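You operate a simulated robot arm through the tools that you are given. There is no shell and no other tool. Be economical: measure what you need, move in short steps, check, and stop when the job is done.

You are at the controls of a simulated robot arm. One attempt, no reset.

## Task
Take the square yellow pad on the top of the grading bench and put it away on the top of the sorting bench. Shut the zips drawer. Take the blue card and leave it on top of the beige jolvetre box. Open the jaws drawer, take the red layered block and leave it in the inside of the jaws drawer, then shut the drawer. The order is free. Set down upright: blue card.

The check looks at the end state, three seconds after you hand in, the way a careful person would. Anything else that was tipped, shoved, dropped, spilled or broken makes it a failure.

## Robot
A 7-joint arm with a two-finger parallel gripper on a trunk, on a base that drives. Base frame: it is fixed to the floor where the robot stands at the start and does not move with it; the origin is under the middle of the robot, x ahead of it, y to its left, z up; the surface under the hand at the start is at about z = 0.9. Units: m, rad, N and s.
Its first joint turns from -2.897 to 2.897 rad. Places, roughly: beige jolvetre box [-2.25, 2, 0.25]; blue card [-1.5, 6.25, 1.5]; inside of the jaws drawer [-2.9, 5.9, 0.6]; jaws drawer [-2.8, 5.8, 0.7]; red layered block (8x6x3 cm) [-1.9, 6.1, 0.9]; square yellow pad (5x5x2 cm) [0.8, 0, 0.9]; top of the sorting bench [-0.7, -1.7, 0.9]; zips drawer [-0.4, 6.5, 0.7]. Payload 3.43 kg.
The TCP is the grasp point between the finger pads, 0.03 m short of the fingertips. In the tool frame z runs along the fingers and y along their closing line. The gripper opens to 0.094 m. The fingers are 0.028 m wide and 0.01 m thick; the gripper's body (0.05 by 0.096 m) begins 0.055 m behind the TCP.
Orientation is that of the tool frame in the base frame, as [roll, pitch, yaw] about the fixed x, y, z axes, in that order (R = Rz(yaw) Ry(pitch) Rx(roll)). With the fingers straight down and closing along the base's y, the tool's x points along the base's -x, its y along +y and its z along -z.

## Interface
- The arm moves only by the tool drive_tool. Its argument "steps" is a list of rows, each an object of numbers (a shift or turn left out is 0, a gripper value left out holds the last): "ax", "ay", "az": the turn, a rotation vector about the tool's x, y, z in units of 8 degrees (1.0 is 8 degrees); "tx", "ty", "tz": the shift along the tool's x, y, z in units of 50 mm (1.0 is 50 mm); "jaw": the opening, from 0 (shut) to 1 (fully open). In form: [{"ax": .., "ay": .., "az": .., "tx": .., "ty": .., "tz": .., "jaw": ..}, ...]. A call has 1 to 20 rows; each row shifts and turns the commanded pose from where the row before left it, along the tool's axes as they then stand. A call with a number of a shift or a turn outside -1 to 1 is refused whole. Rows are played at 5 a second. More than 0.05 m and 0.15 rad between two rows, or a gripper value outside its range, and nothing of the call is played. A pose out of reach is approached as far as the arm can. The call stops where the force on the tool passes 40 N (or 10 N more than at its start, if that is more) or the arm is blocked; 0.2 s more then pass. The fingers move at their own pace (about 0.045 m/s each) and stop on an object; they squeeze with about 39 N. The grip force told is the motor's: it shows also when the fingers shut on nothing. Time passes only in rows, and 0.2 s behind the last, so rows that do not move let the fingers close. The reply holds the time, the measured pose of the TCP, the force on the tool along the base axes, the opening and the grip force, in the units named above and with some noise, with the torque about the TCP (base axes, N m) and any sound that the robot's microphone picked up.
- Cameras (640 x 400 px; columns grow to the right, rows downward): "scene" is now at [0.5106, 0.1534, 1.3009]; the picture's right is [-0.55, -0.84, 0.00], its down [-0.61, 0.40, -0.69] and it looks along [0.58, -0.38, -0.72] (base axes); focal length 251 px, centre (320, 200). "wrist" rides on the gripper at [0.076, 0.014, -0.102] in the tool frame; the picture's right is [-0.18, 0.98, 0.00], its down [-0.75, -0.14, -0.64] and it looks along [-0.63, -0.12, 0.77] (tool axes); focal length 243 px, centre (320, 200). There is no depth. A picture from a camera that has moved, and an enlarged one, comes with that camera's place and axes in the base frame and with its lens.
- camera(camera): a new picture of that camera. It takes no simulated time.
- lift_body(by): slides the trunk up (or, below 0, down) by that many m; the arm and the scene camera ride with it, the base frame stays. It gives what a move gives, with no picture.
- steer(legs): drives the robot by 1 to 6 legs, each [ahead, left, turn to the left] in m, m and rad, along the robot's own axes; the way and the turn of a leg run together, so that a leg with both is an arc; at most 1.5 m and 3.142 rad a leg. The arm and the cameras ride along, it lands a little off, and it stops where it bumps. It gives what a move gives.
- aim_head(pan, tilt): turns the head with the scene camera to pan (to the left, within 1.798 rad either way) and tilt (down, from -0.506 to 1.204), counted from straight ahead of the robot. It gives what a move gives.
- close_up(camera, box): a new picture of the part [left, top, right, bottom] of that camera's present view, enlarged. It takes no simulated time.
- sign_off(): hands the job in; it is judged then, once.

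Work in short steps. Places have to be worked out from the pictures, the camera data and where the tool is seen: move nearer, look again, correct. Check each grasp and each placing, and mend what went wrong. You have 165 turns and 128 pictures in all, those below and enlarged ones among them. Open the gripper and draw the arm clear of the work before you hand the job in, unless the task says otherwise; then end with one line.

The tools are called as a command line: name --argument value ..., lists and objects as JSON in quotes. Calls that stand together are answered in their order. drive_tool: Moves the arm, as the interface text tells. Its arguments: {"type":"object","properties":{"steps":{"type":"array"}},"required":["steps"]} The other tools are called the same way: lift_body (by) slides the trunk up or down; steer (legs) drives the base; aim_head (pan, tilt) turns the head that bears the scene camera; camera (camera) takes a picture; close_up (camera, box) takes an enlarged picture of a part of a camera's view; sign_off () hands the job in.

At the start:

```text
time: 0.0
ee_pos: [0.6487, 0.091, 1.0972]
tcp_rot: [3.141, -0.001, 3.141]
contact_force: [-0.6, -0.1, 0.4]
torque: [-0.04, 0.0, -0.01]
gripper_width: 0.0942
grip_force: 0.0
trunk travel left (down, up): [-0.375, 0.235]
robot x, y, heading: [0.0004, -0.0031, -0.002]
head pan, tilt: [-0.578, 0.81]
```

scene: 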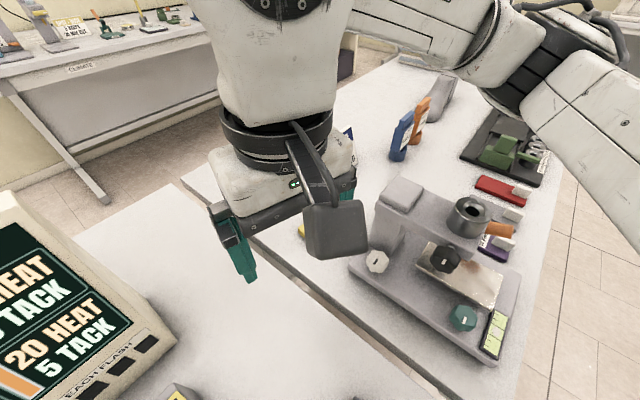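
wrist: 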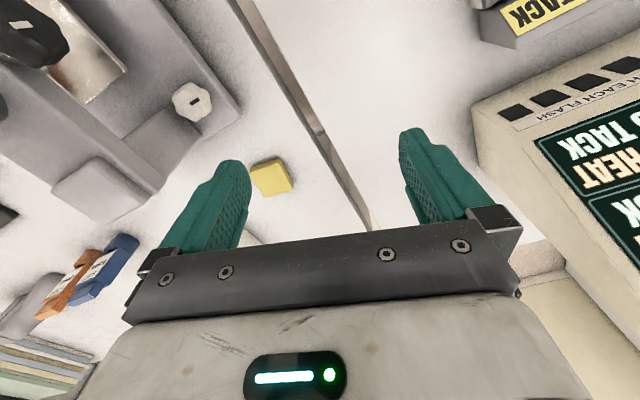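

The pad looks to be at about (0.756, 0, 0.91). I'll take a close-up to measure its orientation before moving.

close_up --camera "wrist" --box '[220, 130, 348, 210]'

aim_head --pan -1.5 --tilt 0.5

camera --camera "scene"

```text
5.00 times, centred on (284, 170) of wrist
camera zoom: at [0.5736, 0.1063, 1.1991], right [0.18, 0.98, 0.0], down [0.75, -0.14, 0.64], along [0.63, -0.12, -0.77], focal length 1213 px, centre (500, 350)
```

zoom: 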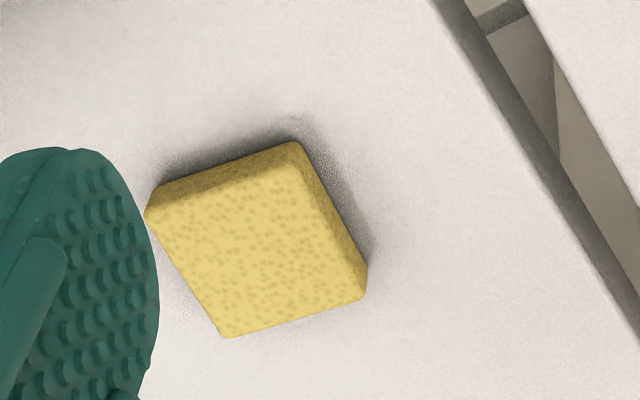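

```text
time: 1.2
ee_pos: [0.6492, 0.0926, 1.0971]
tcp_rot: [3.14, 0.001, -3.141]
contact_force: [0.7, 0.0, -0.1]
torque: [-0.01, 0.02, -0.01]
gripper_width: 0.094
grip_force: 0.1
trunk travel left (down, up): [-0.375, 0.235]
robot x, y, heading: [-0.0018, -0.0016, 0.0]
head pan, tilt: [-1.499, 0.499]
```

```text
124 pictures are left
camera scene: at [0.45, 0.1065, 1.3277], right [-1.0, -0.07, 0.0], down [-0.03, 0.48, -0.88], along [0.06, -0.88, -0.48], focal length 251 px, centre (320, 200)
```

scene: 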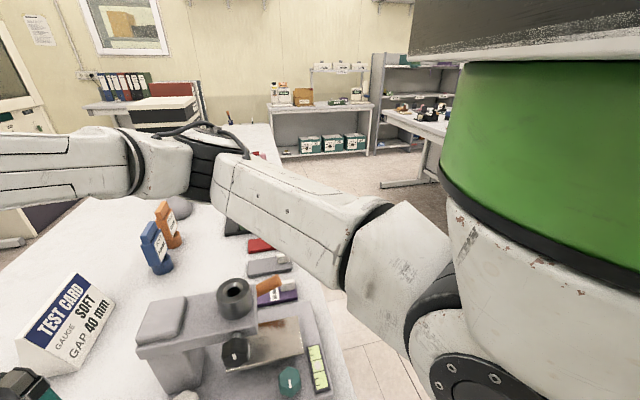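

Pad top corners put its centre at (0.756, 0.003), turned about +9°. To keep the camera side away from the machine, I'll turn the tool −81° about vertical, so the fingers close along the pad's near-x sides.

drive_tool --steps '[{"az": 0.92}, {"az": 0.92}, {"az": 0.92}, {"az": 0.92}, {"az": 0.92}, {"az": 0.92}, {"az": 0.92}, {"az": 0.92}, {"az": 0.92}, {"az": 0.92}, {"az": 0.92}]'

camera --camera "wrist"

```text
time: 3.6
ee_pos: [0.648, 0.0914, 1.0961]
tcp_rot: [3.141, 0.001, 1.728]
contact_force: [0.1, -0.3, 0.4]
torque: [-0.04, 0.03, -0.04]
gripper_width: 0.0939
grip_force: 0.0
trunk travel left (down, up): [-0.375, 0.235]
robot x, y, heading: [-0.0015, -0.0012, 0.004]
head pan, tilt: [-1.499, 0.499]
```

```text
123 pictures are left
camera wrist: at [0.6516, 0.1695, 1.1991], right [1.0, -0.03, 0.0], down [-0.02, -0.77, 0.64], along [-0.02, -0.64, -0.77], focal length 243 px, centre (320, 200)
```

wrist: 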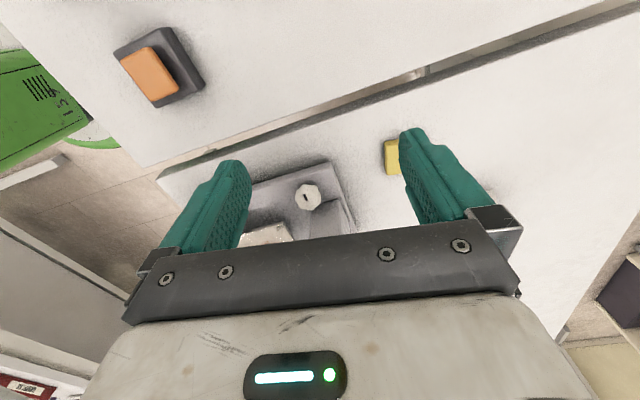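

Now I'll move above the pad and lower partway.

drive_tool --steps '[{"tx": -0.7, "ty": 0.62, "jaw": 0.8}, {"tx": -0.7, "ty": 0.62}, {"tx": -0.68, "ty": 0.618}, {"tz": 0.6}, {"tz": 0.6}, {}]'

camera --camera "wrist"

```text
time: 5.0
ee_pos: [0.7564, 0.0033, 1.0377]
tcp_rot: [3.14, 0.0, 1.727]
contact_force: [0.0, -0.7, 0.6]
torque: [0.01, 0.02, 0.01]
gripper_width: 0.0751
grip_force: 0.1
trunk travel left (down, up): [-0.375, 0.235]
robot x, y, heading: [0.0014, -0.0002, -0.004]
head pan, tilt: [-1.499, 0.499]
```

```text
122 pictures are left
camera wrist: at [0.7603, 0.0807, 1.1393], right [1.0, -0.03, 0.0], down [-0.02, -0.77, 0.64], along [-0.02, -0.64, -0.77], focal length 243 px, centre (320, 200)
```

wrist: 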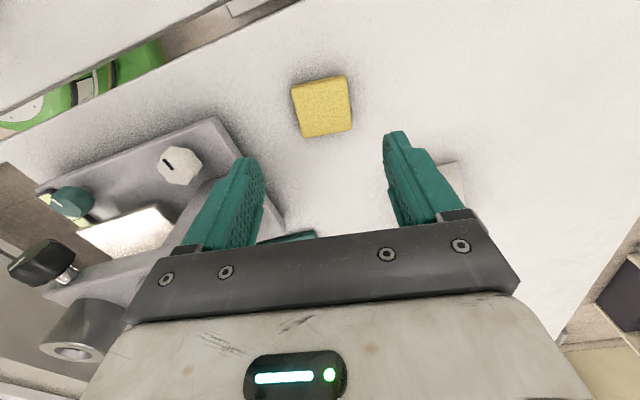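

The pad re-measures at (0.759, 0.005). I'll descend onto it and close.

drive_tool --steps '[{"ty": 0.06, "tx": 0.02, "tz": 0.7}, {"tz": 0.7}, {"tz": 0.6}, {}, {"jaw": 0}, {}, {}, {}]'

camera --camera "wrist"

```text
time: 6.8
ee_pos: [0.7589, 0.0054, 0.9363]
tcp_rot: [-3.14, -0.001, 1.728]
contact_force: [0.1, 0.1, 0.6]
torque: [0.0, -0.01, 0.0]
gripper_width: 0.0482
grip_force: 38.5
trunk travel left (down, up): [-0.375, 0.235]
robot x, y, heading: [0.0002, -0.0041, -0.005]
head pan, tilt: [-1.499, 0.499]
```

```text
121 pictures are left
camera wrist: at [0.7624, 0.0836, 1.0386], right [1.0, -0.03, 0.0], down [-0.02, -0.77, 0.64], along [-0.02, -0.64, -0.77], focal length 243 px, centre (320, 200)
```

wrist: 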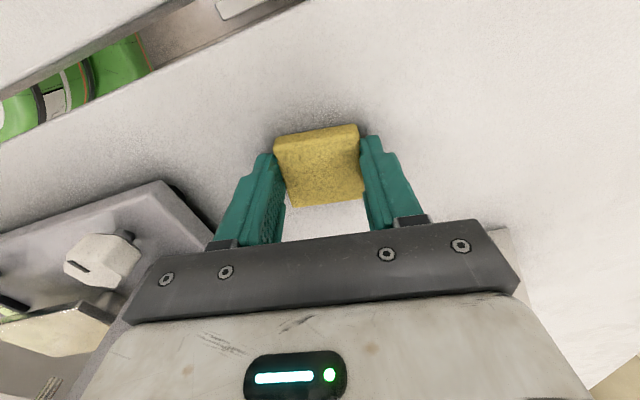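

Held (width 48 mm). I'll lift high and draw it back, then look around.

drive_tool --steps '[{"tz": -0.8}, {"tz": -1}, {"tz": -1}, {"tz": -1}, {"tz": -1}, {"tz": -1}, {"ty": -0.9, "tx": 0.14}, {"ty": -0.9, "tx": 0.14}, {"ty": -0.9, "tx": 0.14}, {"ty": -0.9, "tx": 0.14}, {"ty": -0.9, "tx": 0.14}, {"ty": -0.9, "tx": 0.14}]'

aim_head --pan -1.79 --tilt 0.4

camera --camera "scene"

aim_head --pan 1.79 --tilt 0.4

camera --camera "scene"

aim_head --pan 0.7 --tilt 0.4

camera --camera "scene"

```text
time: 9.4
ee_pos: [0.4996, 0.0023, 1.2269]
tcp_rot: [3.137, 0.0, 1.684]
contact_force: [13.8, -3.4, -2.7]
torque: [0.03, 1.47, -1.35]
gripper_width: 0.0482
grip_force: 38.3
trunk travel left (down, up): [-0.375, 0.235]
robot x, y, heading: [-0.0023, 0.0005, 0.006]
head pan, tilt: [-1.499, 0.499]
stopped in row 12: the force on the tool passed its limit at 102 N (the readings are from after the stop); the commanded pose is now the measured one
```

```text
time: 10.2
ee_pos: [0.5001, 0.0031, 1.2264]
tcp_rot: [3.138, 0.003, 1.692]
contact_force: [0.0, -0.4, 0.5]
torque: [0.0, 0.0, 0.0]
gripper_width: 0.0483
grip_force: 39.3
trunk travel left (down, up): [-0.375, 0.235]
robot x, y, heading: [0.0001, -0.0001, -0.0]
head pan, tilt: [-1.791, 0.4]
```

```text
120 pictures are left
camera scene: at [0.4232, 0.1069, 1.3369], right [-0.98, 0.22, 0.0], down [0.08, 0.38, -0.92], along [-0.2, -0.9, -0.39], focal length 251 px, centre (320, 200)
```

scene: 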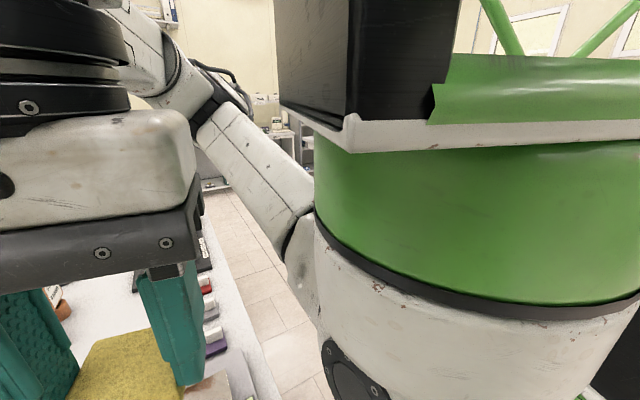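

```text
time: 13.2
ee_pos: [0.4997, 0.0033, 1.2269]
tcp_rot: [3.139, 0.0, 1.691]
contact_force: [0.2, -0.2, 0.0]
torque: [0.02, -0.01, 0.02]
gripper_width: 0.048
grip_force: 39.4
trunk travel left (down, up): [-0.375, 0.235]
robot x, y, heading: [0.0011, 0.0019, 0.006]
head pan, tilt: [1.791, 0.4]
```

```text
119 pictures are left
camera scene: at [0.4232, 0.2877, 1.3369], right [0.98, 0.22, 0.0], down [0.08, -0.38, -0.92], along [-0.2, 0.9, -0.39], focal length 251 px, centre (320, 200)
```

scene: 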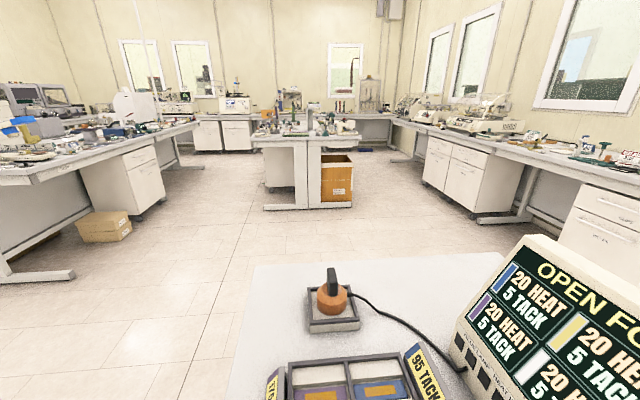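

```text
time: 14.5
ee_pos: [0.499, 0.0027, 1.2274]
tcp_rot: [3.138, 0.002, 1.69]
contact_force: [-0.5, 0.3, -0.4]
torque: [-0.02, -0.01, 0.02]
gripper_width: 0.0479
grip_force: 38.7
trunk travel left (down, up): [-0.375, 0.235]
robot x, y, heading: [0.0011, -0.0016, 0.004]
head pan, tilt: [0.7, 0.4]
```

```text
118 pictures are left
camera scene: at [0.5142, 0.257, 1.3369], right [0.64, -0.76, 0.0], down [-0.3, -0.25, -0.92], along [0.7, 0.59, -0.39], focal length 251 px, centre (320, 200)
```

scene: 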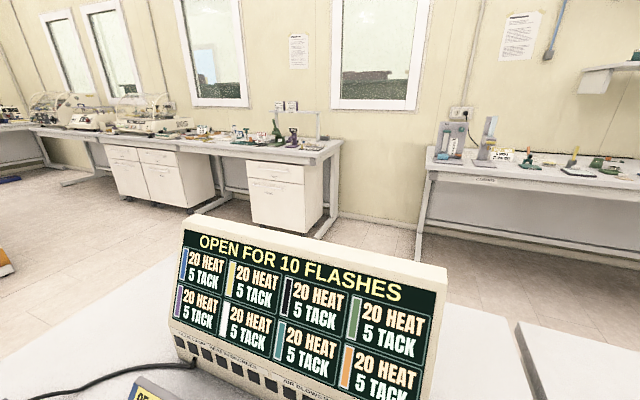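

The tool brushed the robot's head region but the pad is still held. I'll back away a little from the bench, then turn right toward the sorting bench and look.

steer --legs '[[-0.3, 0, 0], [0, 0, -0.8]]'

aim_head --pan -1.2 --tilt 0.45

camera --camera "scene"

```text
time: 18.7
ee_pos: [0.0504, -0.3559, 1.227]
tcp_rot: [3.138, 0.002, 0.889]
contact_force: [0.0, 0.1, -0.8]
torque: [-0.02, -0.02, 0.0]
gripper_width: 0.048
grip_force: 38.7
trunk travel left (down, up): [-0.375, 0.235]
robot x, y, heading: [-0.3007, 0.0009, -0.801]
head pan, tilt: [0.7, 0.4]
```

```text
time: 20.5
ee_pos: [0.0494, -0.357, 1.2267]
tcp_rot: [3.137, 0.002, 0.89]
contact_force: [0.2, 0.4, 0.1]
torque: [-0.02, -0.01, 0.04]
gripper_width: 0.0479
grip_force: 39.1
trunk travel left (down, up): [-0.375, 0.235]
robot x, y, heading: [-0.303, -0.0016, -0.797]
head pan, tilt: [-1.201, 0.45]
```

```text
117 pictures are left
camera scene: at [0.11, -0.2628, 1.3323], right [-0.91, 0.42, 0.0], down [0.18, 0.4, -0.9], along [-0.37, -0.82, -0.44], focal length 251 px, centre (320, 200)
```

scene: 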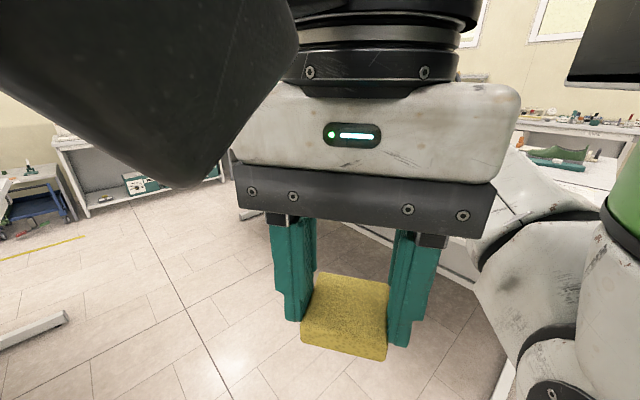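

The gripper blocks the view. I'll turn further so I face −y and look from there.

steer --legs '[[0, 0, -0.95]]'

aim_head --pan 0.5 --tilt 0.45

camera --camera "scene"

aim_head --pan -0.9 --tilt 0.45

camera --camera "scene"

```text
time: 23.4
ee_pos: [-0.3855, -0.4929, 1.2265]
tcp_rot: [3.138, 0.002, -0.057]
contact_force: [0.7, 0.1, -0.3]
torque: [0.03, -0.01, 0.01]
gripper_width: 0.048
grip_force: 39.0
trunk travel left (down, up): [-0.375, 0.235]
robot x, y, heading: [-0.2987, -0.0027, -1.746]
head pan, tilt: [-1.201, 0.45]
```

```text
time: 25.1
ee_pos: [-0.3858, -0.4926, 1.2265]
tcp_rot: [3.14, 0.001, -0.059]
contact_force: [-0.2, -0.8, -0.1]
torque: [-0.04, 0.01, 0.0]
gripper_width: 0.048
grip_force: 38.9
trunk travel left (down, up): [-0.375, 0.235]
robot x, y, heading: [-0.3021, -0.0025, -1.75]
head pan, tilt: [0.499, 0.45]
```

```text
116 pictures are left
camera scene: at [-0.1566, -0.5549, 1.3322], right [-0.95, -0.32, 0.0], down [-0.14, 0.41, -0.9], along [0.28, -0.85, -0.44], focal length 251 px, centre (320, 200)
```

scene: 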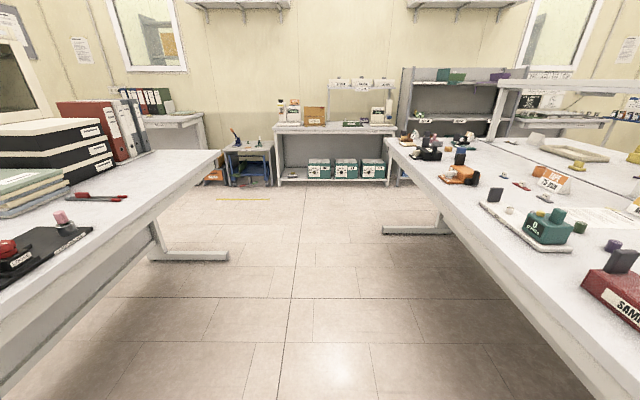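

```text
time: 26.6
ee_pos: [-0.3861, -0.4942, 1.2273]
tcp_rot: [3.139, 0.002, -0.057]
contact_force: [-0.3, 0.0, -0.6]
torque: [0.02, 0.02, 0.05]
gripper_width: 0.0481
grip_force: 38.7
trunk travel left (down, up): [-0.375, 0.235]
robot x, y, heading: [-0.3, 0.0011, -1.753]
head pan, tilt: [-0.901, 0.45]
```

```text
115 pictures are left
camera scene: at [-0.2666, -0.5113, 1.3322], right [-0.47, 0.88, 0.0], down [0.38, 0.21, -0.9], along [-0.79, -0.43, -0.44], focal length 251 px, centre (320, 200)
```

scene: 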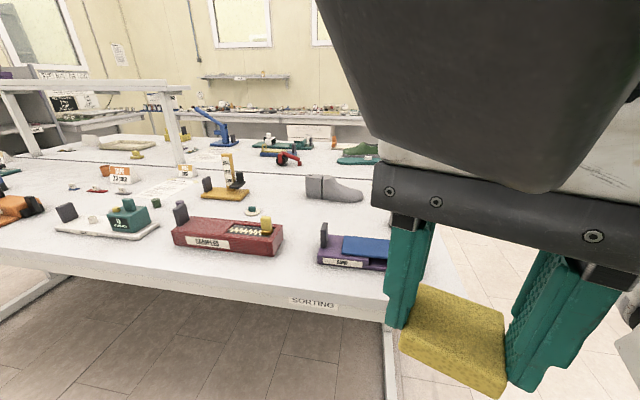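

The bench labelled SORTING is the one on my right. Its front edge runs roughly from (-0.61, -0.72) to (-0.05, -2.3). I'll drive down the aisle alongside it.

steer --legs '[[0.2, 0.4, 0], [0.55, 0, 0]]'

aim_head --pan -1.2 --tilt 0.6

camera --camera "scene"

```text
time: 32.1
ee_pos: [-0.1174, -1.2985, 1.2268]
tcp_rot: [3.138, 0.001, -0.049]
contact_force: [0.7, 0.5, 0.0]
torque: [0.0, 0.0, -0.02]
gripper_width: 0.048
grip_force: 39.1
trunk travel left (down, up): [-0.375, 0.235]
robot x, y, heading: [-0.0402, -0.806, -1.738]
head pan, tilt: [-0.901, 0.45]
```

```text
time: 32.9
ee_pos: [-0.1171, -1.2983, 1.2271]
tcp_rot: [3.138, 0.002, -0.05]
contact_force: [0.6, -0.2, 0.0]
torque: [-0.02, 0.0, -0.02]
gripper_width: 0.048
grip_force: 39.6
trunk travel left (down, up): [-0.375, 0.235]
robot x, y, heading: [-0.038, -0.8046, -1.744]
head pan, tilt: [-1.201, 0.6]
```

```text
114 pictures are left
camera scene: at [-0.0039, -1.2899, 1.3187], right [-0.2, 0.98, 0.0], down [0.55, 0.11, -0.83], along [-0.81, -0.16, -0.56], focal length 251 px, centre (320, 200)
```

scene: 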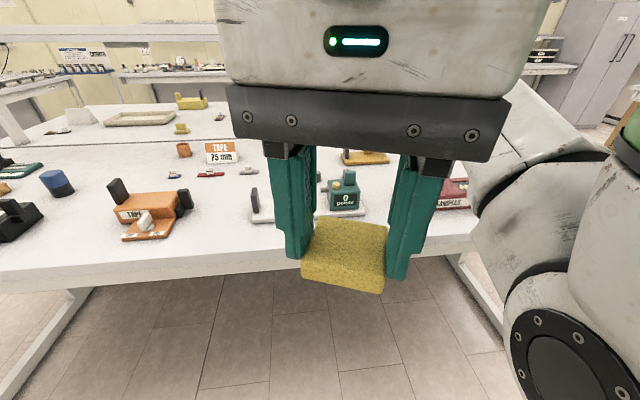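

There is a free gap between the orange TAPE dispenser and the green plate, at about (-0.48, -1.66). I'll drive to about (0.10, -1.45) and turn to face it squarely.

steer --legs '[[0.614, 0.249, 0], [0, 0, -1.056]]'

camera --camera "wrist"

aim_head --pan 0.0 --tilt 0.7

camera --camera "scene"

```text
time: 39.2
ee_pos: [-0.364, -1.6243, 1.2265]
tcp_rot: [3.138, 0.001, -1.11]
contact_force: [-0.6, 0.3, -0.4]
torque: [0.03, -0.03, 0.0]
gripper_width: 0.0479
grip_force: 39.2
trunk travel left (down, up): [-0.375, 0.235]
robot x, y, heading: [0.1028, -1.4541, -2.802]
head pan, tilt: [-1.201, 0.6]
```

```text
113 pictures are left
camera wrist: at [-0.3414, -1.7003, 1.3292], right [-0.96, -0.27, 0.0], down [-0.21, 0.74, 0.64], along [-0.18, 0.62, -0.77], focal length 243 px, centre (320, 200)
```

wrist: 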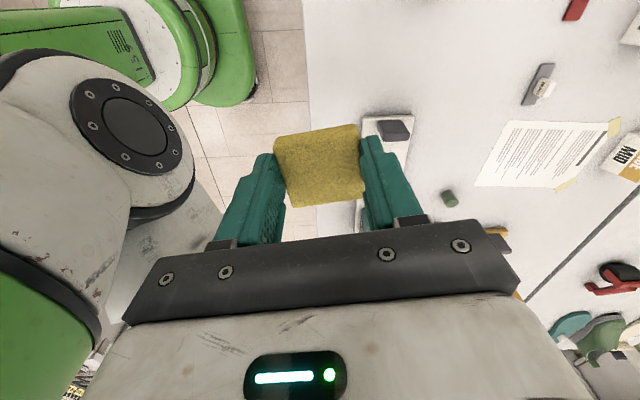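

```text
time: 40.6
ee_pos: [-0.3689, -1.6265, 1.225]
tcp_rot: [3.134, 0.007, -1.148]
contact_force: [-118.8, -1.5, -37.4]
torque: [3.64, -12.48, -11.19]
gripper_width: 0.0478
grip_force: 39.5
trunk travel left (down, up): [-0.375, 0.235]
robot x, y, heading: [0.103, -1.4573, -2.801]
head pan, tilt: [0.0, 0.7]
```

```text
112 pictures are left
camera scene: at [-0.3295, -1.7682, 1.3142], right [0.2, 0.98, 0.0], down [0.6, -0.12, -0.79], along [-0.78, 0.16, -0.61], focal length 251 px, centre (320, 200)
```

scene: 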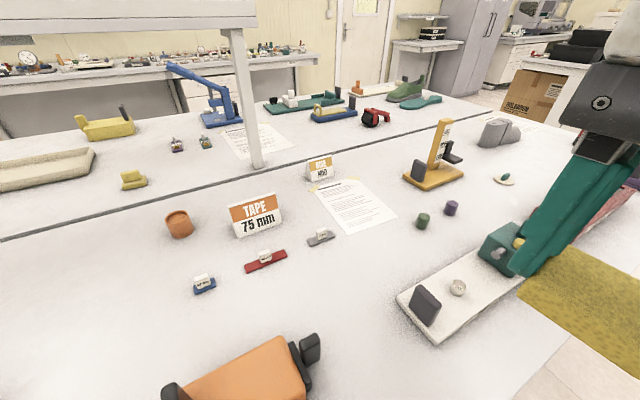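

The head is pressing against the wrist camera housing, so I'll back it off before anything else.

aim_head --pan -1.2 --tilt 0.6

```text
time: 42.0
ee_pos: [-0.3634, -1.6255, 1.227]
tcp_rot: [3.139, 0.001, -1.106]
contact_force: [0.6, 0.6, 0.0]
torque: [0.01, 0.02, -0.01]
gripper_width: 0.048
grip_force: 39.1
trunk travel left (down, up): [-0.375, 0.235]
robot x, y, heading: [0.1055, -1.4581, -2.8]
head pan, tilt: [-1.201, 0.6]
```

Forces are back to zero and the pad is still held. I'll move over the free spot at (-0.56, -1.67), lower to about 1.08 and check.

drive_tool --steps '[{"ty": 0.78, "tx": -0.19}, {"ty": 0.78, "tx": -0.19}, {"ty": 0.78, "tx": -0.19}, {"ty": 0.78, "tx": -0.19}, {"ty": 0.79, "tx": -0.19}, {"tz": 0.75}, {"tz": 0.75}, {"tz": 0.75}, {"tz": 0.75}]'

camera --camera "wrist"

aim_head --pan -0.5 --tilt 0.75

camera --camera "scene"

```text
time: 44.0
ee_pos: [-0.5619, -1.6702, 1.0769]
tcp_rot: [3.138, 0.002, -1.111]
contact_force: [-0.5, -0.6, -0.1]
torque: [0.01, 0.02, 0.0]
gripper_width: 0.0483
grip_force: 39.1
trunk travel left (down, up): [-0.375, 0.235]
robot x, y, heading: [0.1057, -1.4545, -2.793]
head pan, tilt: [-1.201, 0.6]
```

```text
111 pictures are left
camera wrist: at [-0.5393, -1.7453, 1.1796], right [-0.96, -0.27, 0.0], down [-0.21, 0.74, 0.64], along [-0.18, 0.62, -0.77], focal length 243 px, centre (320, 200)
```

wrist: 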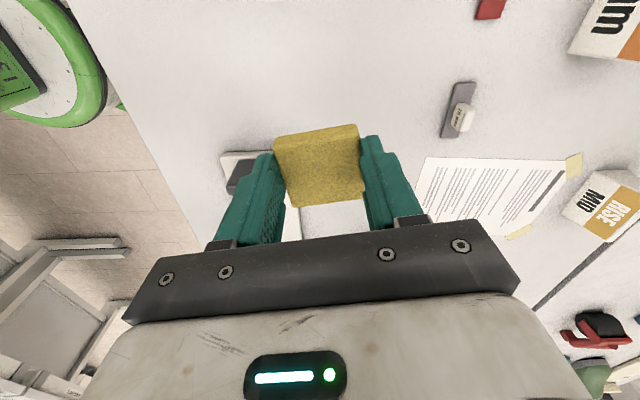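

```text
time: 45.1
ee_pos: [-0.5615, -1.671, 1.0773]
tcp_rot: [3.136, 0.002, -1.111]
contact_force: [-0.1, -0.5, -0.2]
torque: [0.01, -0.02, -0.05]
gripper_width: 0.0479
grip_force: 39.2
trunk travel left (down, up): [-0.375, 0.235]
robot x, y, heading: [0.1078, -1.4531, -2.797]
head pan, tilt: [-0.499, 0.75]
```

```text
110 pictures are left
camera scene: at [-0.3264, -1.7721, 1.3058], right [0.16, 0.99, 0.0], down [0.67, -0.11, -0.73], along [-0.72, 0.12, -0.68], focal length 251 px, centre (320, 200)
```

scene: 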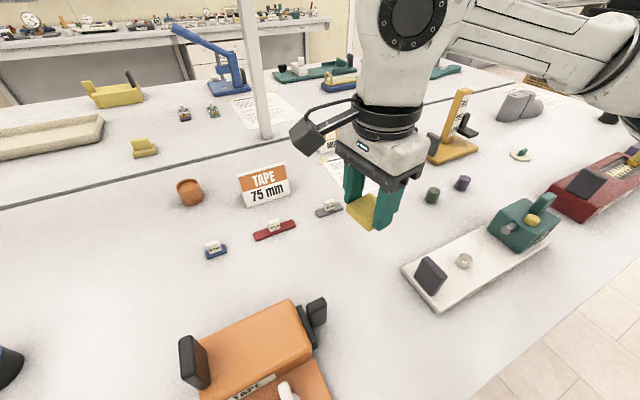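

The landing spot is clear on all sides. I'll shift 2 cm further in and descend.

drive_tool --steps '[{"ty": 0.3, "tx": -0.2, "tz": 0.6}, {"tz": 0.8}, {"tz": 0.8}, {"tz": 0.4}, {"tz": 0.1}, {"tz": 0.06}, {"tz": 0.06}]'

close_up --camera "scene" --box '[240, 140, 480, 290]'

```text
time: 46.7
ee_pos: [-0.5781, -1.6687, 0.9367]
tcp_rot: [3.137, 0.002, -1.11]
contact_force: [0.2, 0.0, 1.0]
torque: [-0.02, -0.01, -0.02]
gripper_width: 0.048
grip_force: 38.4
trunk travel left (down, up): [-0.375, 0.235]
robot x, y, heading: [0.1014, -1.4544, -2.801]
head pan, tilt: [-0.499, 0.75]
```

```text
2.67 times, centred on (360, 215) of scene
camera zoom: at [-0.3264, -1.7721, 1.3058], right [0.16, 0.99, 0.0], down [0.67, -0.11, -0.73], along [-0.72, 0.11, -0.68], focal length 669 px, centre (213, 160)
```

zoom: 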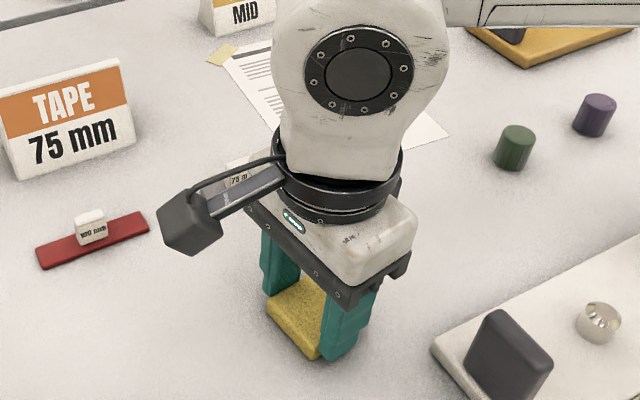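

The pad is nearly at the surface. I'll feel downward for contact.

drive_tool --steps '[{"tz": 0.03}, {"tz": 0.03}, {}]'

```text
time: 47.5
ee_pos: [-0.5783, -1.6673, 0.9362]
tcp_rot: [3.136, 0.001, -1.111]
contact_force: [-2.4, -0.1, 24.9]
torque: [0.14, -0.12, -0.01]
gripper_width: 0.0482
grip_force: 39.1
trunk travel left (down, up): [-0.375, 0.235]
robot x, y, heading: [0.1061, -1.4559, -2.803]
head pan, tilt: [-0.499, 0.75]
```

That's contact at 25 N. I'll ease up slightly, open and rise straight.

drive_tool --steps '[{"tz": -0.04}, {"jaw": 0.8}, {}, {}, {"tz": -0.5}, {"tz": -1}, {"tz": -1}, {"tz": -1}, {"tz": -1}, {"tz": -1}]'

close_up --camera "scene" --box '[240, 140, 480, 290]'

```text
time: 49.7
ee_pos: [-0.5777, -1.6677, 1.2115]
tcp_rot: [3.138, 0.001, -1.109]
contact_force: [-0.4, -1.7, -0.3]
torque: [-0.02, -0.05, 0.02]
gripper_width: 0.0751
grip_force: 0.0
trunk travel left (down, up): [-0.375, 0.235]
robot x, y, heading: [0.1055, -1.4536, -2.796]
head pan, tilt: [-0.499, 0.75]
```

```text
2.67 times, centred on (360, 215) of scene
camera zoom: at [-0.3265, -1.7721, 1.3057], right [0.16, 0.99, 0.0], down [0.67, -0.11, -0.73], along [-0.72, 0.11, -0.68], focal length 669 px, centre (213, 160)
```

zoom: 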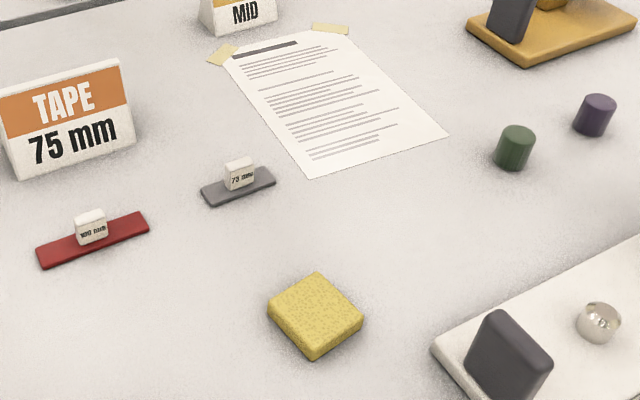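

The pad is placed. I'll retract into a travel pose (tool slightly right, camera side back toward the robot).

drive_tool --steps '[{"ty": -0.75, "tx": -0.6}, {"ty": -0.75, "tx": -0.6}, {"ty": -0.75, "tx": -0.6}, {"ty": -0.75, "tx": -0.6}, {"az": -0.94, "jaw": 0.5}, {"az": -0.94}, {"az": -0.94}, {"az": -0.94}, {"az": -0.94}, {"az": -0.94}, {"az": -0.94}, {"az": -0.94}, {"az": -0.94}, {"az": -0.94}, {"az": -0.94}]'

camera --camera "scene"

```text
time: 52.9
ee_pos: [-0.4976, -1.4943, 1.21]
tcp_rot: [-3.139, 0.003, 0.336]
contact_force: [-0.2, 0.3, -0.9]
torque: [0.02, 0.01, 0.02]
gripper_width: 0.0471
grip_force: 0.1
trunk travel left (down, up): [-0.375, 0.235]
robot x, y, heading: [0.1052, -1.4563, -2.8]
head pan, tilt: [-0.499, 0.75]
```

```text
107 pictures are left
camera scene: at [-0.3264, -1.7721, 1.3058], right [0.16, 0.99, 0.0], down [0.67, -0.11, -0.73], along [-0.72, 0.11, -0.68], focal length 251 px, centre (320, 200)
```

scene: 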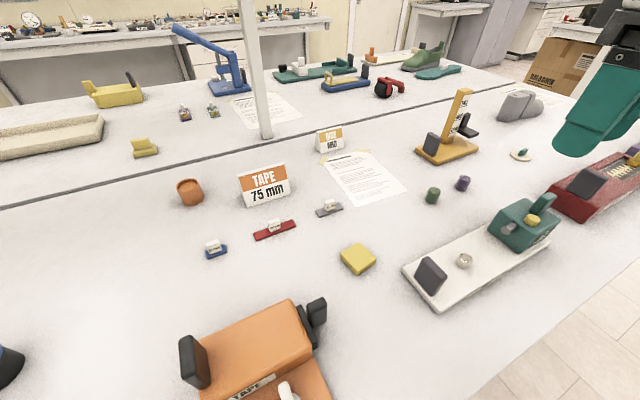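

Pad sits cleanly on the sorting bench. I'll back off, turn around to the right and head toward +y.

steer --legs '[[-0.12, 0, 0], [0, 0, -1.583], [0.9, 0, 0]]'

aim_head --pan 0.3 --tilt 0.35

camera --camera "scene"

```text
time: 62.4
ee_pos: [-0.0848, 0.0447, 1.2105]
tcp_rot: [-3.14, 0.003, -1.267]
contact_force: [1.1, 0.1, 0.3]
torque: [0.01, 0.01, 0.02]
gripper_width: 0.047
grip_force: 0.0
trunk travel left (down, up): [-0.375, 0.235]
robot x, y, heading: [-0.0619, -0.5604, 1.883]
head pan, tilt: [-0.499, 0.75]
```

```text
time: 63.5
ee_pos: [-0.0849, 0.0438, 1.2099]
tcp_rot: [-3.141, 0.002, -1.267]
contact_force: [0.5, -0.4, -0.1]
torque: [-0.02, 0.01, 0.0]
gripper_width: 0.047
grip_force: 0.2
trunk travel left (down, up): [-0.375, 0.235]
robot x, y, heading: [-0.0655, -0.5619, 1.878]
head pan, tilt: [0.3, 0.351]
```

```text
106 pictures are left
camera scene: at [-0.4377, -0.1189, 1.3414], right [0.82, 0.57, 0.0], down [0.2, -0.28, -0.94], along [-0.54, 0.77, -0.34], focal length 251 px, centre (320, 200)
```

scene: 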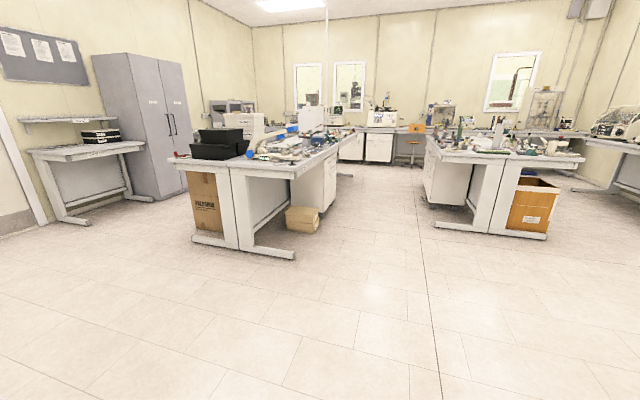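

The aisle between the two islands runs near x≈-1.35, with the beige box at about (-2.2, 2.0) and the drawers on the far bench. I'll drive to the aisle mouth.

steer --legs '[[0, 0, 0.11], [1.4, 0, 0], [1.3, 0, 0], [0, 0, -0.42]]'

aim_head --pan 0.2 --tilt 0.3

camera --camera "scene"

aim_head --pan 1.2 --tilt 0.6

camera --camera "scene"

```text
time: 78.4
ee_pos: [-0.9617, 2.4975, 1.2102]
tcp_rot: [-3.14, 0.004, -1.595]
contact_force: [0.6, -0.8, -0.5]
torque: [-0.03, 0.02, -0.03]
gripper_width: 0.0468
grip_force: 0.2
trunk travel left (down, up): [-0.375, 0.235]
robot x, y, heading: [-1.137, 1.9176, 1.554]
head pan, tilt: [0.3, 0.351]
```

```text
time: 79.0
ee_pos: [-0.9609, 2.4988, 1.211]
tcp_rot: [-3.141, 0.003, -1.595]
contact_force: [1.0, 0.0, 0.5]
torque: [0.02, -0.01, 0.0]
gripper_width: 0.0468
grip_force: 0.0
trunk travel left (down, up): [-0.375, 0.235]
robot x, y, heading: [-1.1374, 1.9191, 1.555]
head pan, tilt: [0.201, 0.3]
```

```text
105 pictures are left
camera scene: at [-1.34, 2.4602, 1.3462], right [0.98, 0.18, 0.0], down [0.05, -0.29, -0.96], along [-0.17, 0.94, -0.3], focal length 251 px, centre (320, 200)
```

scene: 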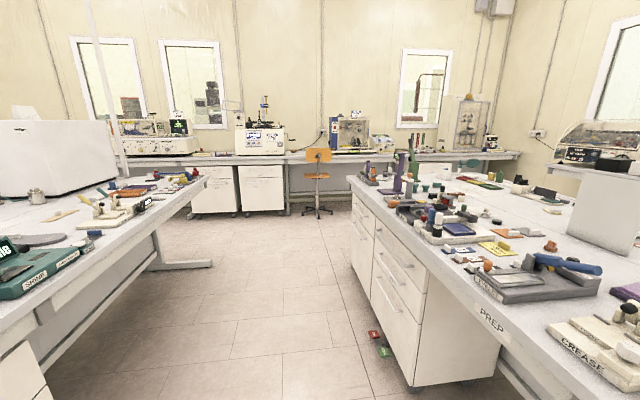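

```text
time: 80.3
ee_pos: [-0.9613, 2.4984, 1.2102]
tcp_rot: [-3.141, 0.005, -1.596]
contact_force: [-0.3, 0.1, -0.5]
torque: [0.03, -0.02, 0.0]
gripper_width: 0.0472
grip_force: 0.0
trunk travel left (down, up): [-0.375, 0.235]
robot x, y, heading: [-1.1362, 1.9208, 1.555]
head pan, tilt: [1.201, 0.6]
```

```text
104 pictures are left
camera scene: at [-1.4048, 2.4018, 1.3187], right [0.38, 0.93, 0.0], down [0.52, -0.21, -0.83], along [-0.76, 0.31, -0.56], focal length 251 px, centre (320, 200)
```

scene: 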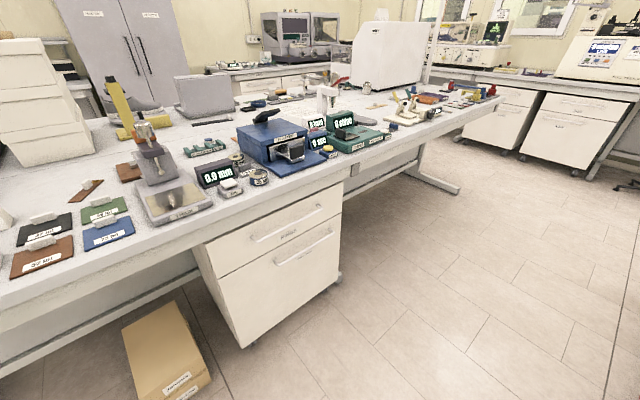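

The islands and far bench are rotated about 17°; the aisle runs along heading ≈1.86. I'll align and drive up it.

steer --legs '[[0, 0.1, 0.305], [0.96, 0.1, 0], [1.1, 0, 0]]'

aim_head --pan 0.0 --tilt 0.35

camera --camera "scene"

```text
time: 91.6
ee_pos: [-1.9577, 4.4485, 1.2103]
tcp_rot: [-3.138, 0.003, -1.268]
contact_force: [-0.2, -0.7, -0.2]
torque: [-0.02, -0.02, 0.04]
gripper_width: 0.0472
grip_force: 0.1
trunk travel left (down, up): [-0.375, 0.235]
robot x, y, heading: [-1.9382, 3.8488, 1.881]
head pan, tilt: [1.201, 0.6]
```

```text
time: 93.0
ee_pos: [-1.9565, 4.449, 1.2107]
tcp_rot: [-3.139, 0.003, -1.267]
contact_force: [0.7, 0.3, 0.6]
torque: [0.02, 0.0, -0.02]
gripper_width: 0.0472
grip_force: 0.1
trunk travel left (down, up): [-0.375, 0.235]
robot x, y, heading: [-1.9387, 3.8436, 1.881]
head pan, tilt: [0.0, 0.351]
```

```text
103 pictures are left
camera scene: at [-2.2851, 4.2988, 1.3415], right [0.95, 0.31, 0.0], down [0.1, -0.33, -0.94], along [-0.29, 0.89, -0.34], focal length 251 px, centre (320, 200)
```

scene: 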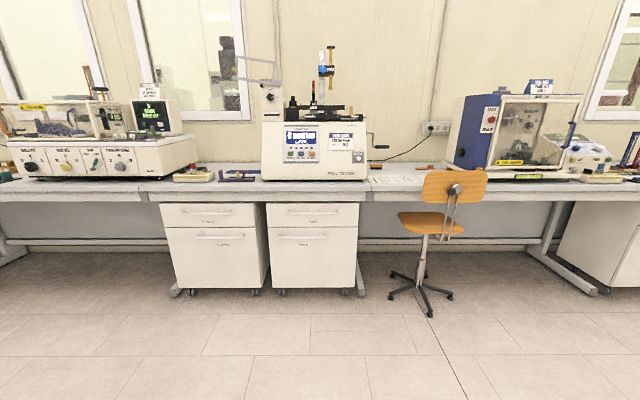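

Jaws drawer projects to the pedestal at (313, 213) and the card to the machine at right. I'll zoom in on both areas.

close_up --camera "scene" --box '[150, 180, 390, 330]'

close_up --camera "scene" --box '[360, 60, 600, 210]'

aim_head --pan -0.7 --tilt 0.35

camera --camera "scene"

```text
2.67 times, centred on (270, 255) of scene
camera zoom: at [-2.2851, 4.2988, 1.3415], right [0.95, 0.31, 0.0], down [0.1, -0.33, -0.94], along [-0.29, 0.89, -0.34], focal length 669 px, centre (453, 53)
```

zoom: 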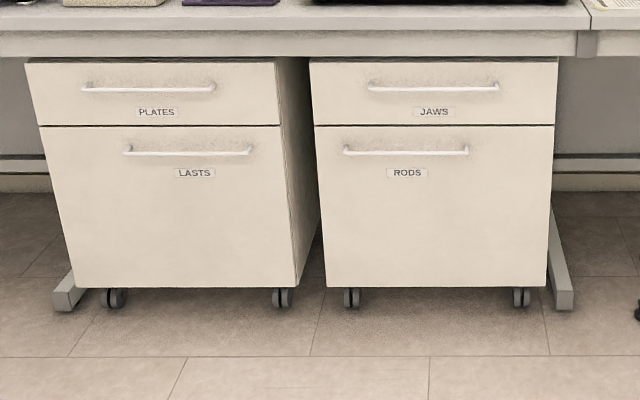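

```text
2.67 times, centred on (480, 135) of scene
camera zoom: at [-2.2851, 4.2988, 1.3415], right [0.95, 0.31, 0.0], down [0.1, -0.33, -0.94], along [-0.29, 0.89, -0.34], focal length 669 px, centre (-107, 373)
```

zoom: 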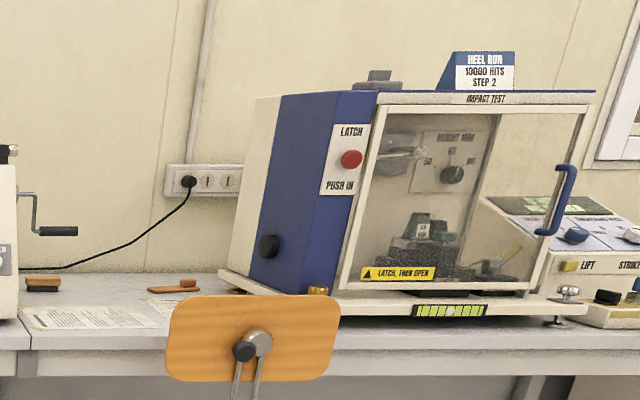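

```text
time: 94.0
ee_pos: [-1.9568, 4.4492, 1.2102]
tcp_rot: [-3.139, 0.003, -1.27]
contact_force: [-0.3, 0.5, 0.0]
torque: [0.01, 0.01, 0.01]
gripper_width: 0.0471
grip_force: 0.0
trunk travel left (down, up): [-0.375, 0.235]
robot x, y, heading: [-1.9351, 3.848, 1.879]
head pan, tilt: [-0.7, 0.351]
```

```text
100 pictures are left
camera scene: at [-2.2213, 4.2963, 1.3415], right [0.93, -0.38, 0.0], down [-0.13, -0.32, -0.94], along [0.36, 0.87, -0.34], focal length 251 px, centre (320, 200)
```

scene: 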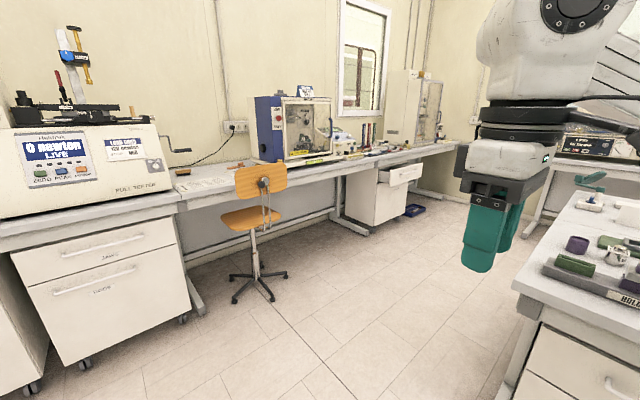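

The blue card is the tent sign on the impact tester; the zips drawer is the open one at far right. I'll drive to the corridor in front of the far bench and go along it to the zips drawer first.

steer --legs '[[1.1, 0, 0], [0, -1.4, 0]]'

camera --camera "scene"

```text
time: 106.2
ee_pos: [-0.9703, 5.9269, 1.2103]
tcp_rot: [-3.141, 0.003, -1.264]
contact_force: [-1.4, -0.5, 1.2]
torque: [0.01, -0.03, 0.05]
gripper_width: 0.0469
grip_force: 0.1
trunk travel left (down, up): [-0.375, 0.235]
robot x, y, heading: [-0.9486, 5.3212, 1.884]
head pan, tilt: [-0.7, 0.351]
```

```text
99 pictures are left
camera scene: at [-1.2353, 5.772, 1.3415], right [0.93, -0.38, 0.0], down [-0.13, -0.32, -0.94], along [0.35, 0.87, -0.34], focal length 251 px, centre (320, 200)
```

scene: 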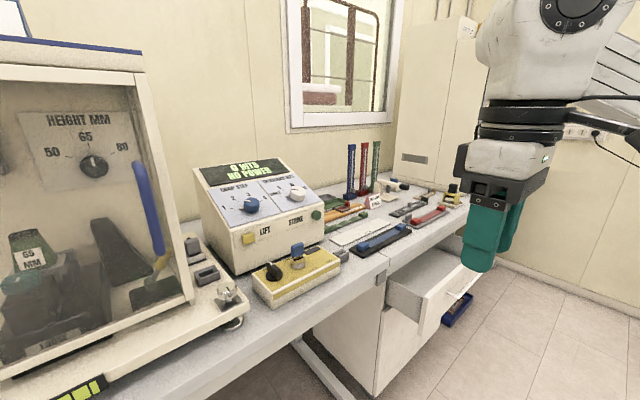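

The open drawer front spans about (-0.76, 6.15) to (-0.45, 6.24). I'll strafe right and back a bit to stand in front of it.

steer --legs '[[0, -0.45, 0], [-0.13, 0, -0.02]]'

aim_head --pan 0.1 --tilt 0.75

camera --camera "scene"

```text
time: 109.8
ee_pos: [-0.4923, 5.9433, 1.2108]
tcp_rot: [-3.139, 0.004, -1.282]
contact_force: [-0.1, -0.1, -0.4]
torque: [-0.03, 0.03, 0.03]
gripper_width: 0.047
grip_force: 0.1
trunk travel left (down, up): [-0.375, 0.235]
robot x, y, heading: [-0.48, 5.3368, 1.868]
head pan, tilt: [-0.7, 0.351]
```

```text
time: 110.9
ee_pos: [-0.4909, 5.9423, 1.2104]
tcp_rot: [-3.141, 0.003, -1.283]
contact_force: [0.1, -0.2, 0.3]
torque: [0.02, 0.03, 0.02]
gripper_width: 0.0472
grip_force: 0.1
trunk travel left (down, up): [-0.375, 0.235]
robot x, y, heading: [-0.4818, 5.3384, 1.865]
head pan, tilt: [0.099, 0.75]
```

```text
98 pictures are left
camera scene: at [-0.8271, 5.7835, 1.3059], right [0.92, 0.38, 0.0], down [0.26, -0.63, -0.73], along [-0.28, 0.68, -0.68], focal length 251 px, centre (320, 200)
```

scene: 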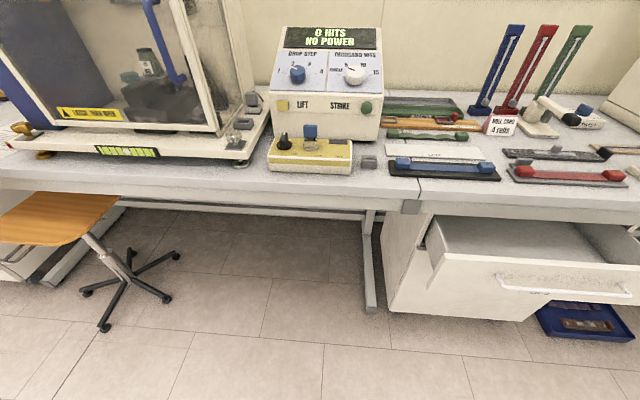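

Handle centre is near (-0.41, 6.28), so I'll strafe right 0.17 to line up, then lower the trunk.

steer --legs '[[-0.05, -0.17, 0]]'

lift_body --by -0.3

drive_tool --steps '[{"az": 0.9375, "jaw": 0}, {"az": 0.9375}, {"az": 0.9375}, {"az": 0.9375}, {"az": 0.9375}, {"az": 0.9375}, {"az": 0.9375}, {"az": 0.9375}, {"az": 0.9375}, {"az": 0.9375}, {"az": 0.9375}, {"az": 0.9375}]'

```text
time: 112.4
ee_pos: [-0.3128, 5.9432, 1.2096]
tcp_rot: [-3.14, 0.002, -1.286]
contact_force: [-0.2, 0.2, 0.1]
torque: [-0.05, -0.03, 0.02]
gripper_width: 0.047
grip_force: 0.0
trunk travel left (down, up): [-0.375, 0.235]
robot x, y, heading: [-0.3075, 5.3399, 1.862]
head pan, tilt: [0.099, 0.75]
```

```text
time: 115.4
ee_pos: [-0.3118, 5.9432, 0.9188]
tcp_rot: [-3.141, 0.001, -1.285]
contact_force: [-0.9, 0.0, -0.1]
torque: [0.01, 0.02, 0.04]
gripper_width: 0.047
grip_force: 0.0
trunk travel left (down, up): [-0.075, 0.535]
robot x, y, heading: [-0.3019, 5.3374, 1.863]
head pan, tilt: [0.099, 0.75]
```

```text
time: 118.0
ee_pos: [-0.3129, 5.9445, 0.9197]
tcp_rot: [3.138, 0.002, -2.858]
contact_force: [-0.9, -0.8, 0.2]
torque: [0.02, -0.02, 0.03]
gripper_width: 0.0001
grip_force: 33.0
trunk travel left (down, up): [-0.075, 0.535]
robot x, y, heading: [-0.3024, 5.342, 1.864]
head pan, tilt: [0.099, 0.75]
```

Now I'll extend forward 0.1 and tilt the tool to point horizontally at the drawer.

drive_tool --steps '[{"ty": 1}, {"ty": 1}, {"ax": -0.9375}, {"ax": -0.9375}, {"ax": -0.9375}, {"ax": -0.9375}, {"ax": -0.9375}, {"ax": -0.9375}, {"ax": -0.9375}, {"ax": -0.9375}, {"ax": -0.9375}, {"ax": -0.9375}, {"ax": -0.9375}, {"ax": -0.9375}]'

camera --camera "wrist"

camera --camera "scene"

```text
time: 121.0
ee_pos: [-0.3417, 6.0424, 0.9189]
tcp_rot: [1.57, 0.005, -2.852]
contact_force: [1.2, 0.5, -1.4]
torque: [0.12, 0.05, 0.03]
gripper_width: 0.0
grip_force: 32.7
trunk travel left (down, up): [-0.075, 0.535]
robot x, y, heading: [-0.3074, 5.3401, 1.862]
head pan, tilt: [0.099, 0.75]
```

```text
97 pictures are left
camera wrist: at [-0.3835, 5.9214, 0.9334], right [0.17, 0.05, 0.98], down [0.91, -0.4, -0.14], along [0.39, 0.92, -0.11], focal length 243 px, centre (320, 200)
```

wrist: 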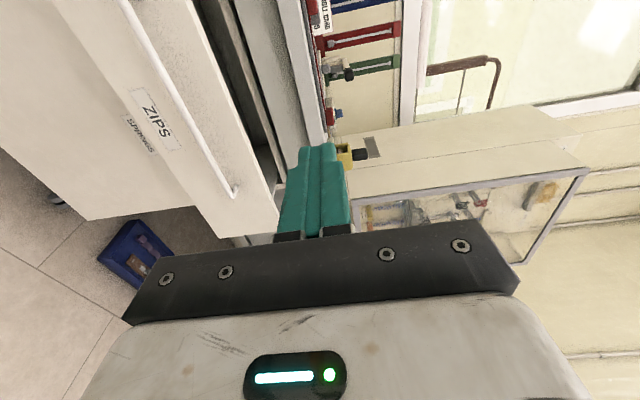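

```text
96 pictures are left
camera scene: at [-0.6484, 5.7866, 1.0148], right [0.92, 0.38, 0.0], down [0.26, -0.63, -0.73], along [-0.28, 0.67, -0.68], focal length 251 px, centre (320, 200)
```

scene: 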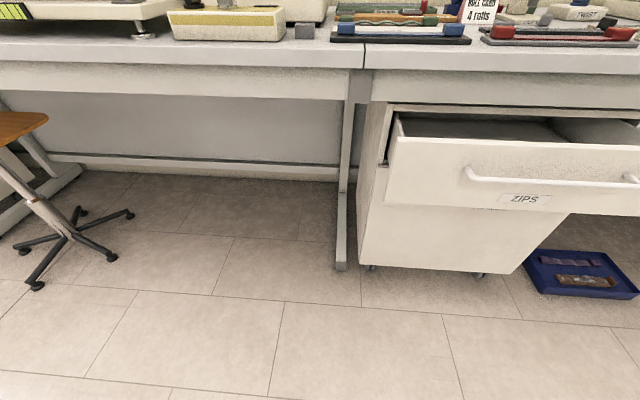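

ZIPS is confirmed. Triangulating gives its handle at (-0.38, 6.32, 0.71). I'll lower the tool to z≈0.665 (face just below the handle), shift 4 cm right and look.

drive_tool --steps '[{"ty": -0.9, "tx": -0.4}, {"ty": -0.9, "tx": -0.4}, {"ty": -0.9}, {"ty": -0.9}, {"ty": -0.9}, {"ty": -0.6}, {"tz": 0.8}, {"tz": 0.8}]'

camera --camera "wrist"

camera --camera "scene"

```text
time: 122.8
ee_pos: [-0.3267, 6.1303, 0.6635]
tcp_rot: [1.568, 0.001, -2.855]
contact_force: [-0.1, 0.6, 0.2]
torque: [0.0, 0.01, -0.01]
gripper_width: 0.0
grip_force: 33.1
trunk travel left (down, up): [-0.075, 0.535]
robot x, y, heading: [-0.302, 5.3435, 1.868]
head pan, tilt: [0.099, 0.75]
```

```text
95 pictures are left
camera wrist: at [-0.369, 6.0099, 0.6782], right [0.18, 0.05, 0.98], down [0.9, -0.4, -0.14], along [0.39, 0.91, -0.12], focal length 243 px, centre (320, 200)
```

wrist: 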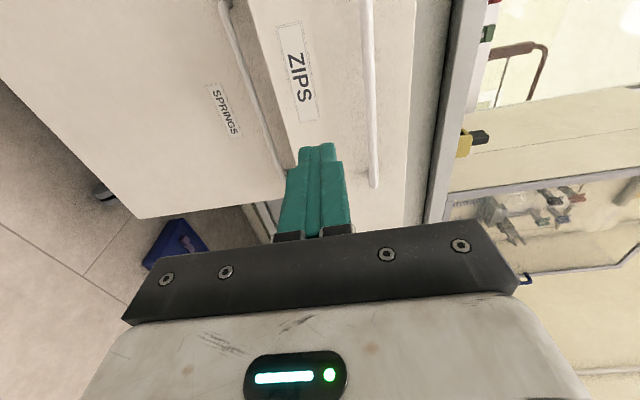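

```text
94 pictures are left
camera scene: at [-0.6485, 5.7869, 1.0148], right [0.92, 0.38, 0.0], down [0.26, -0.63, -0.73], along [-0.28, 0.67, -0.68], focal length 251 px, centre (320, 200)
```

scene: 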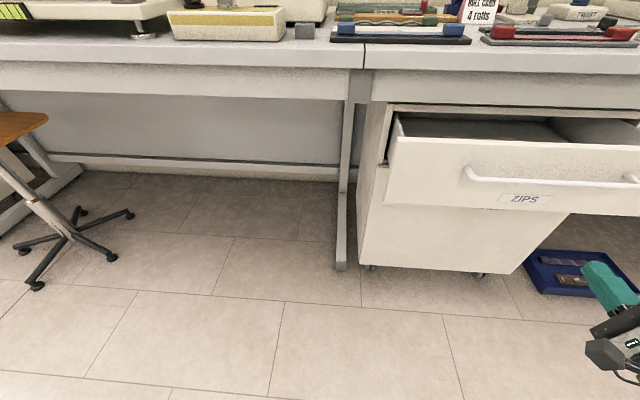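

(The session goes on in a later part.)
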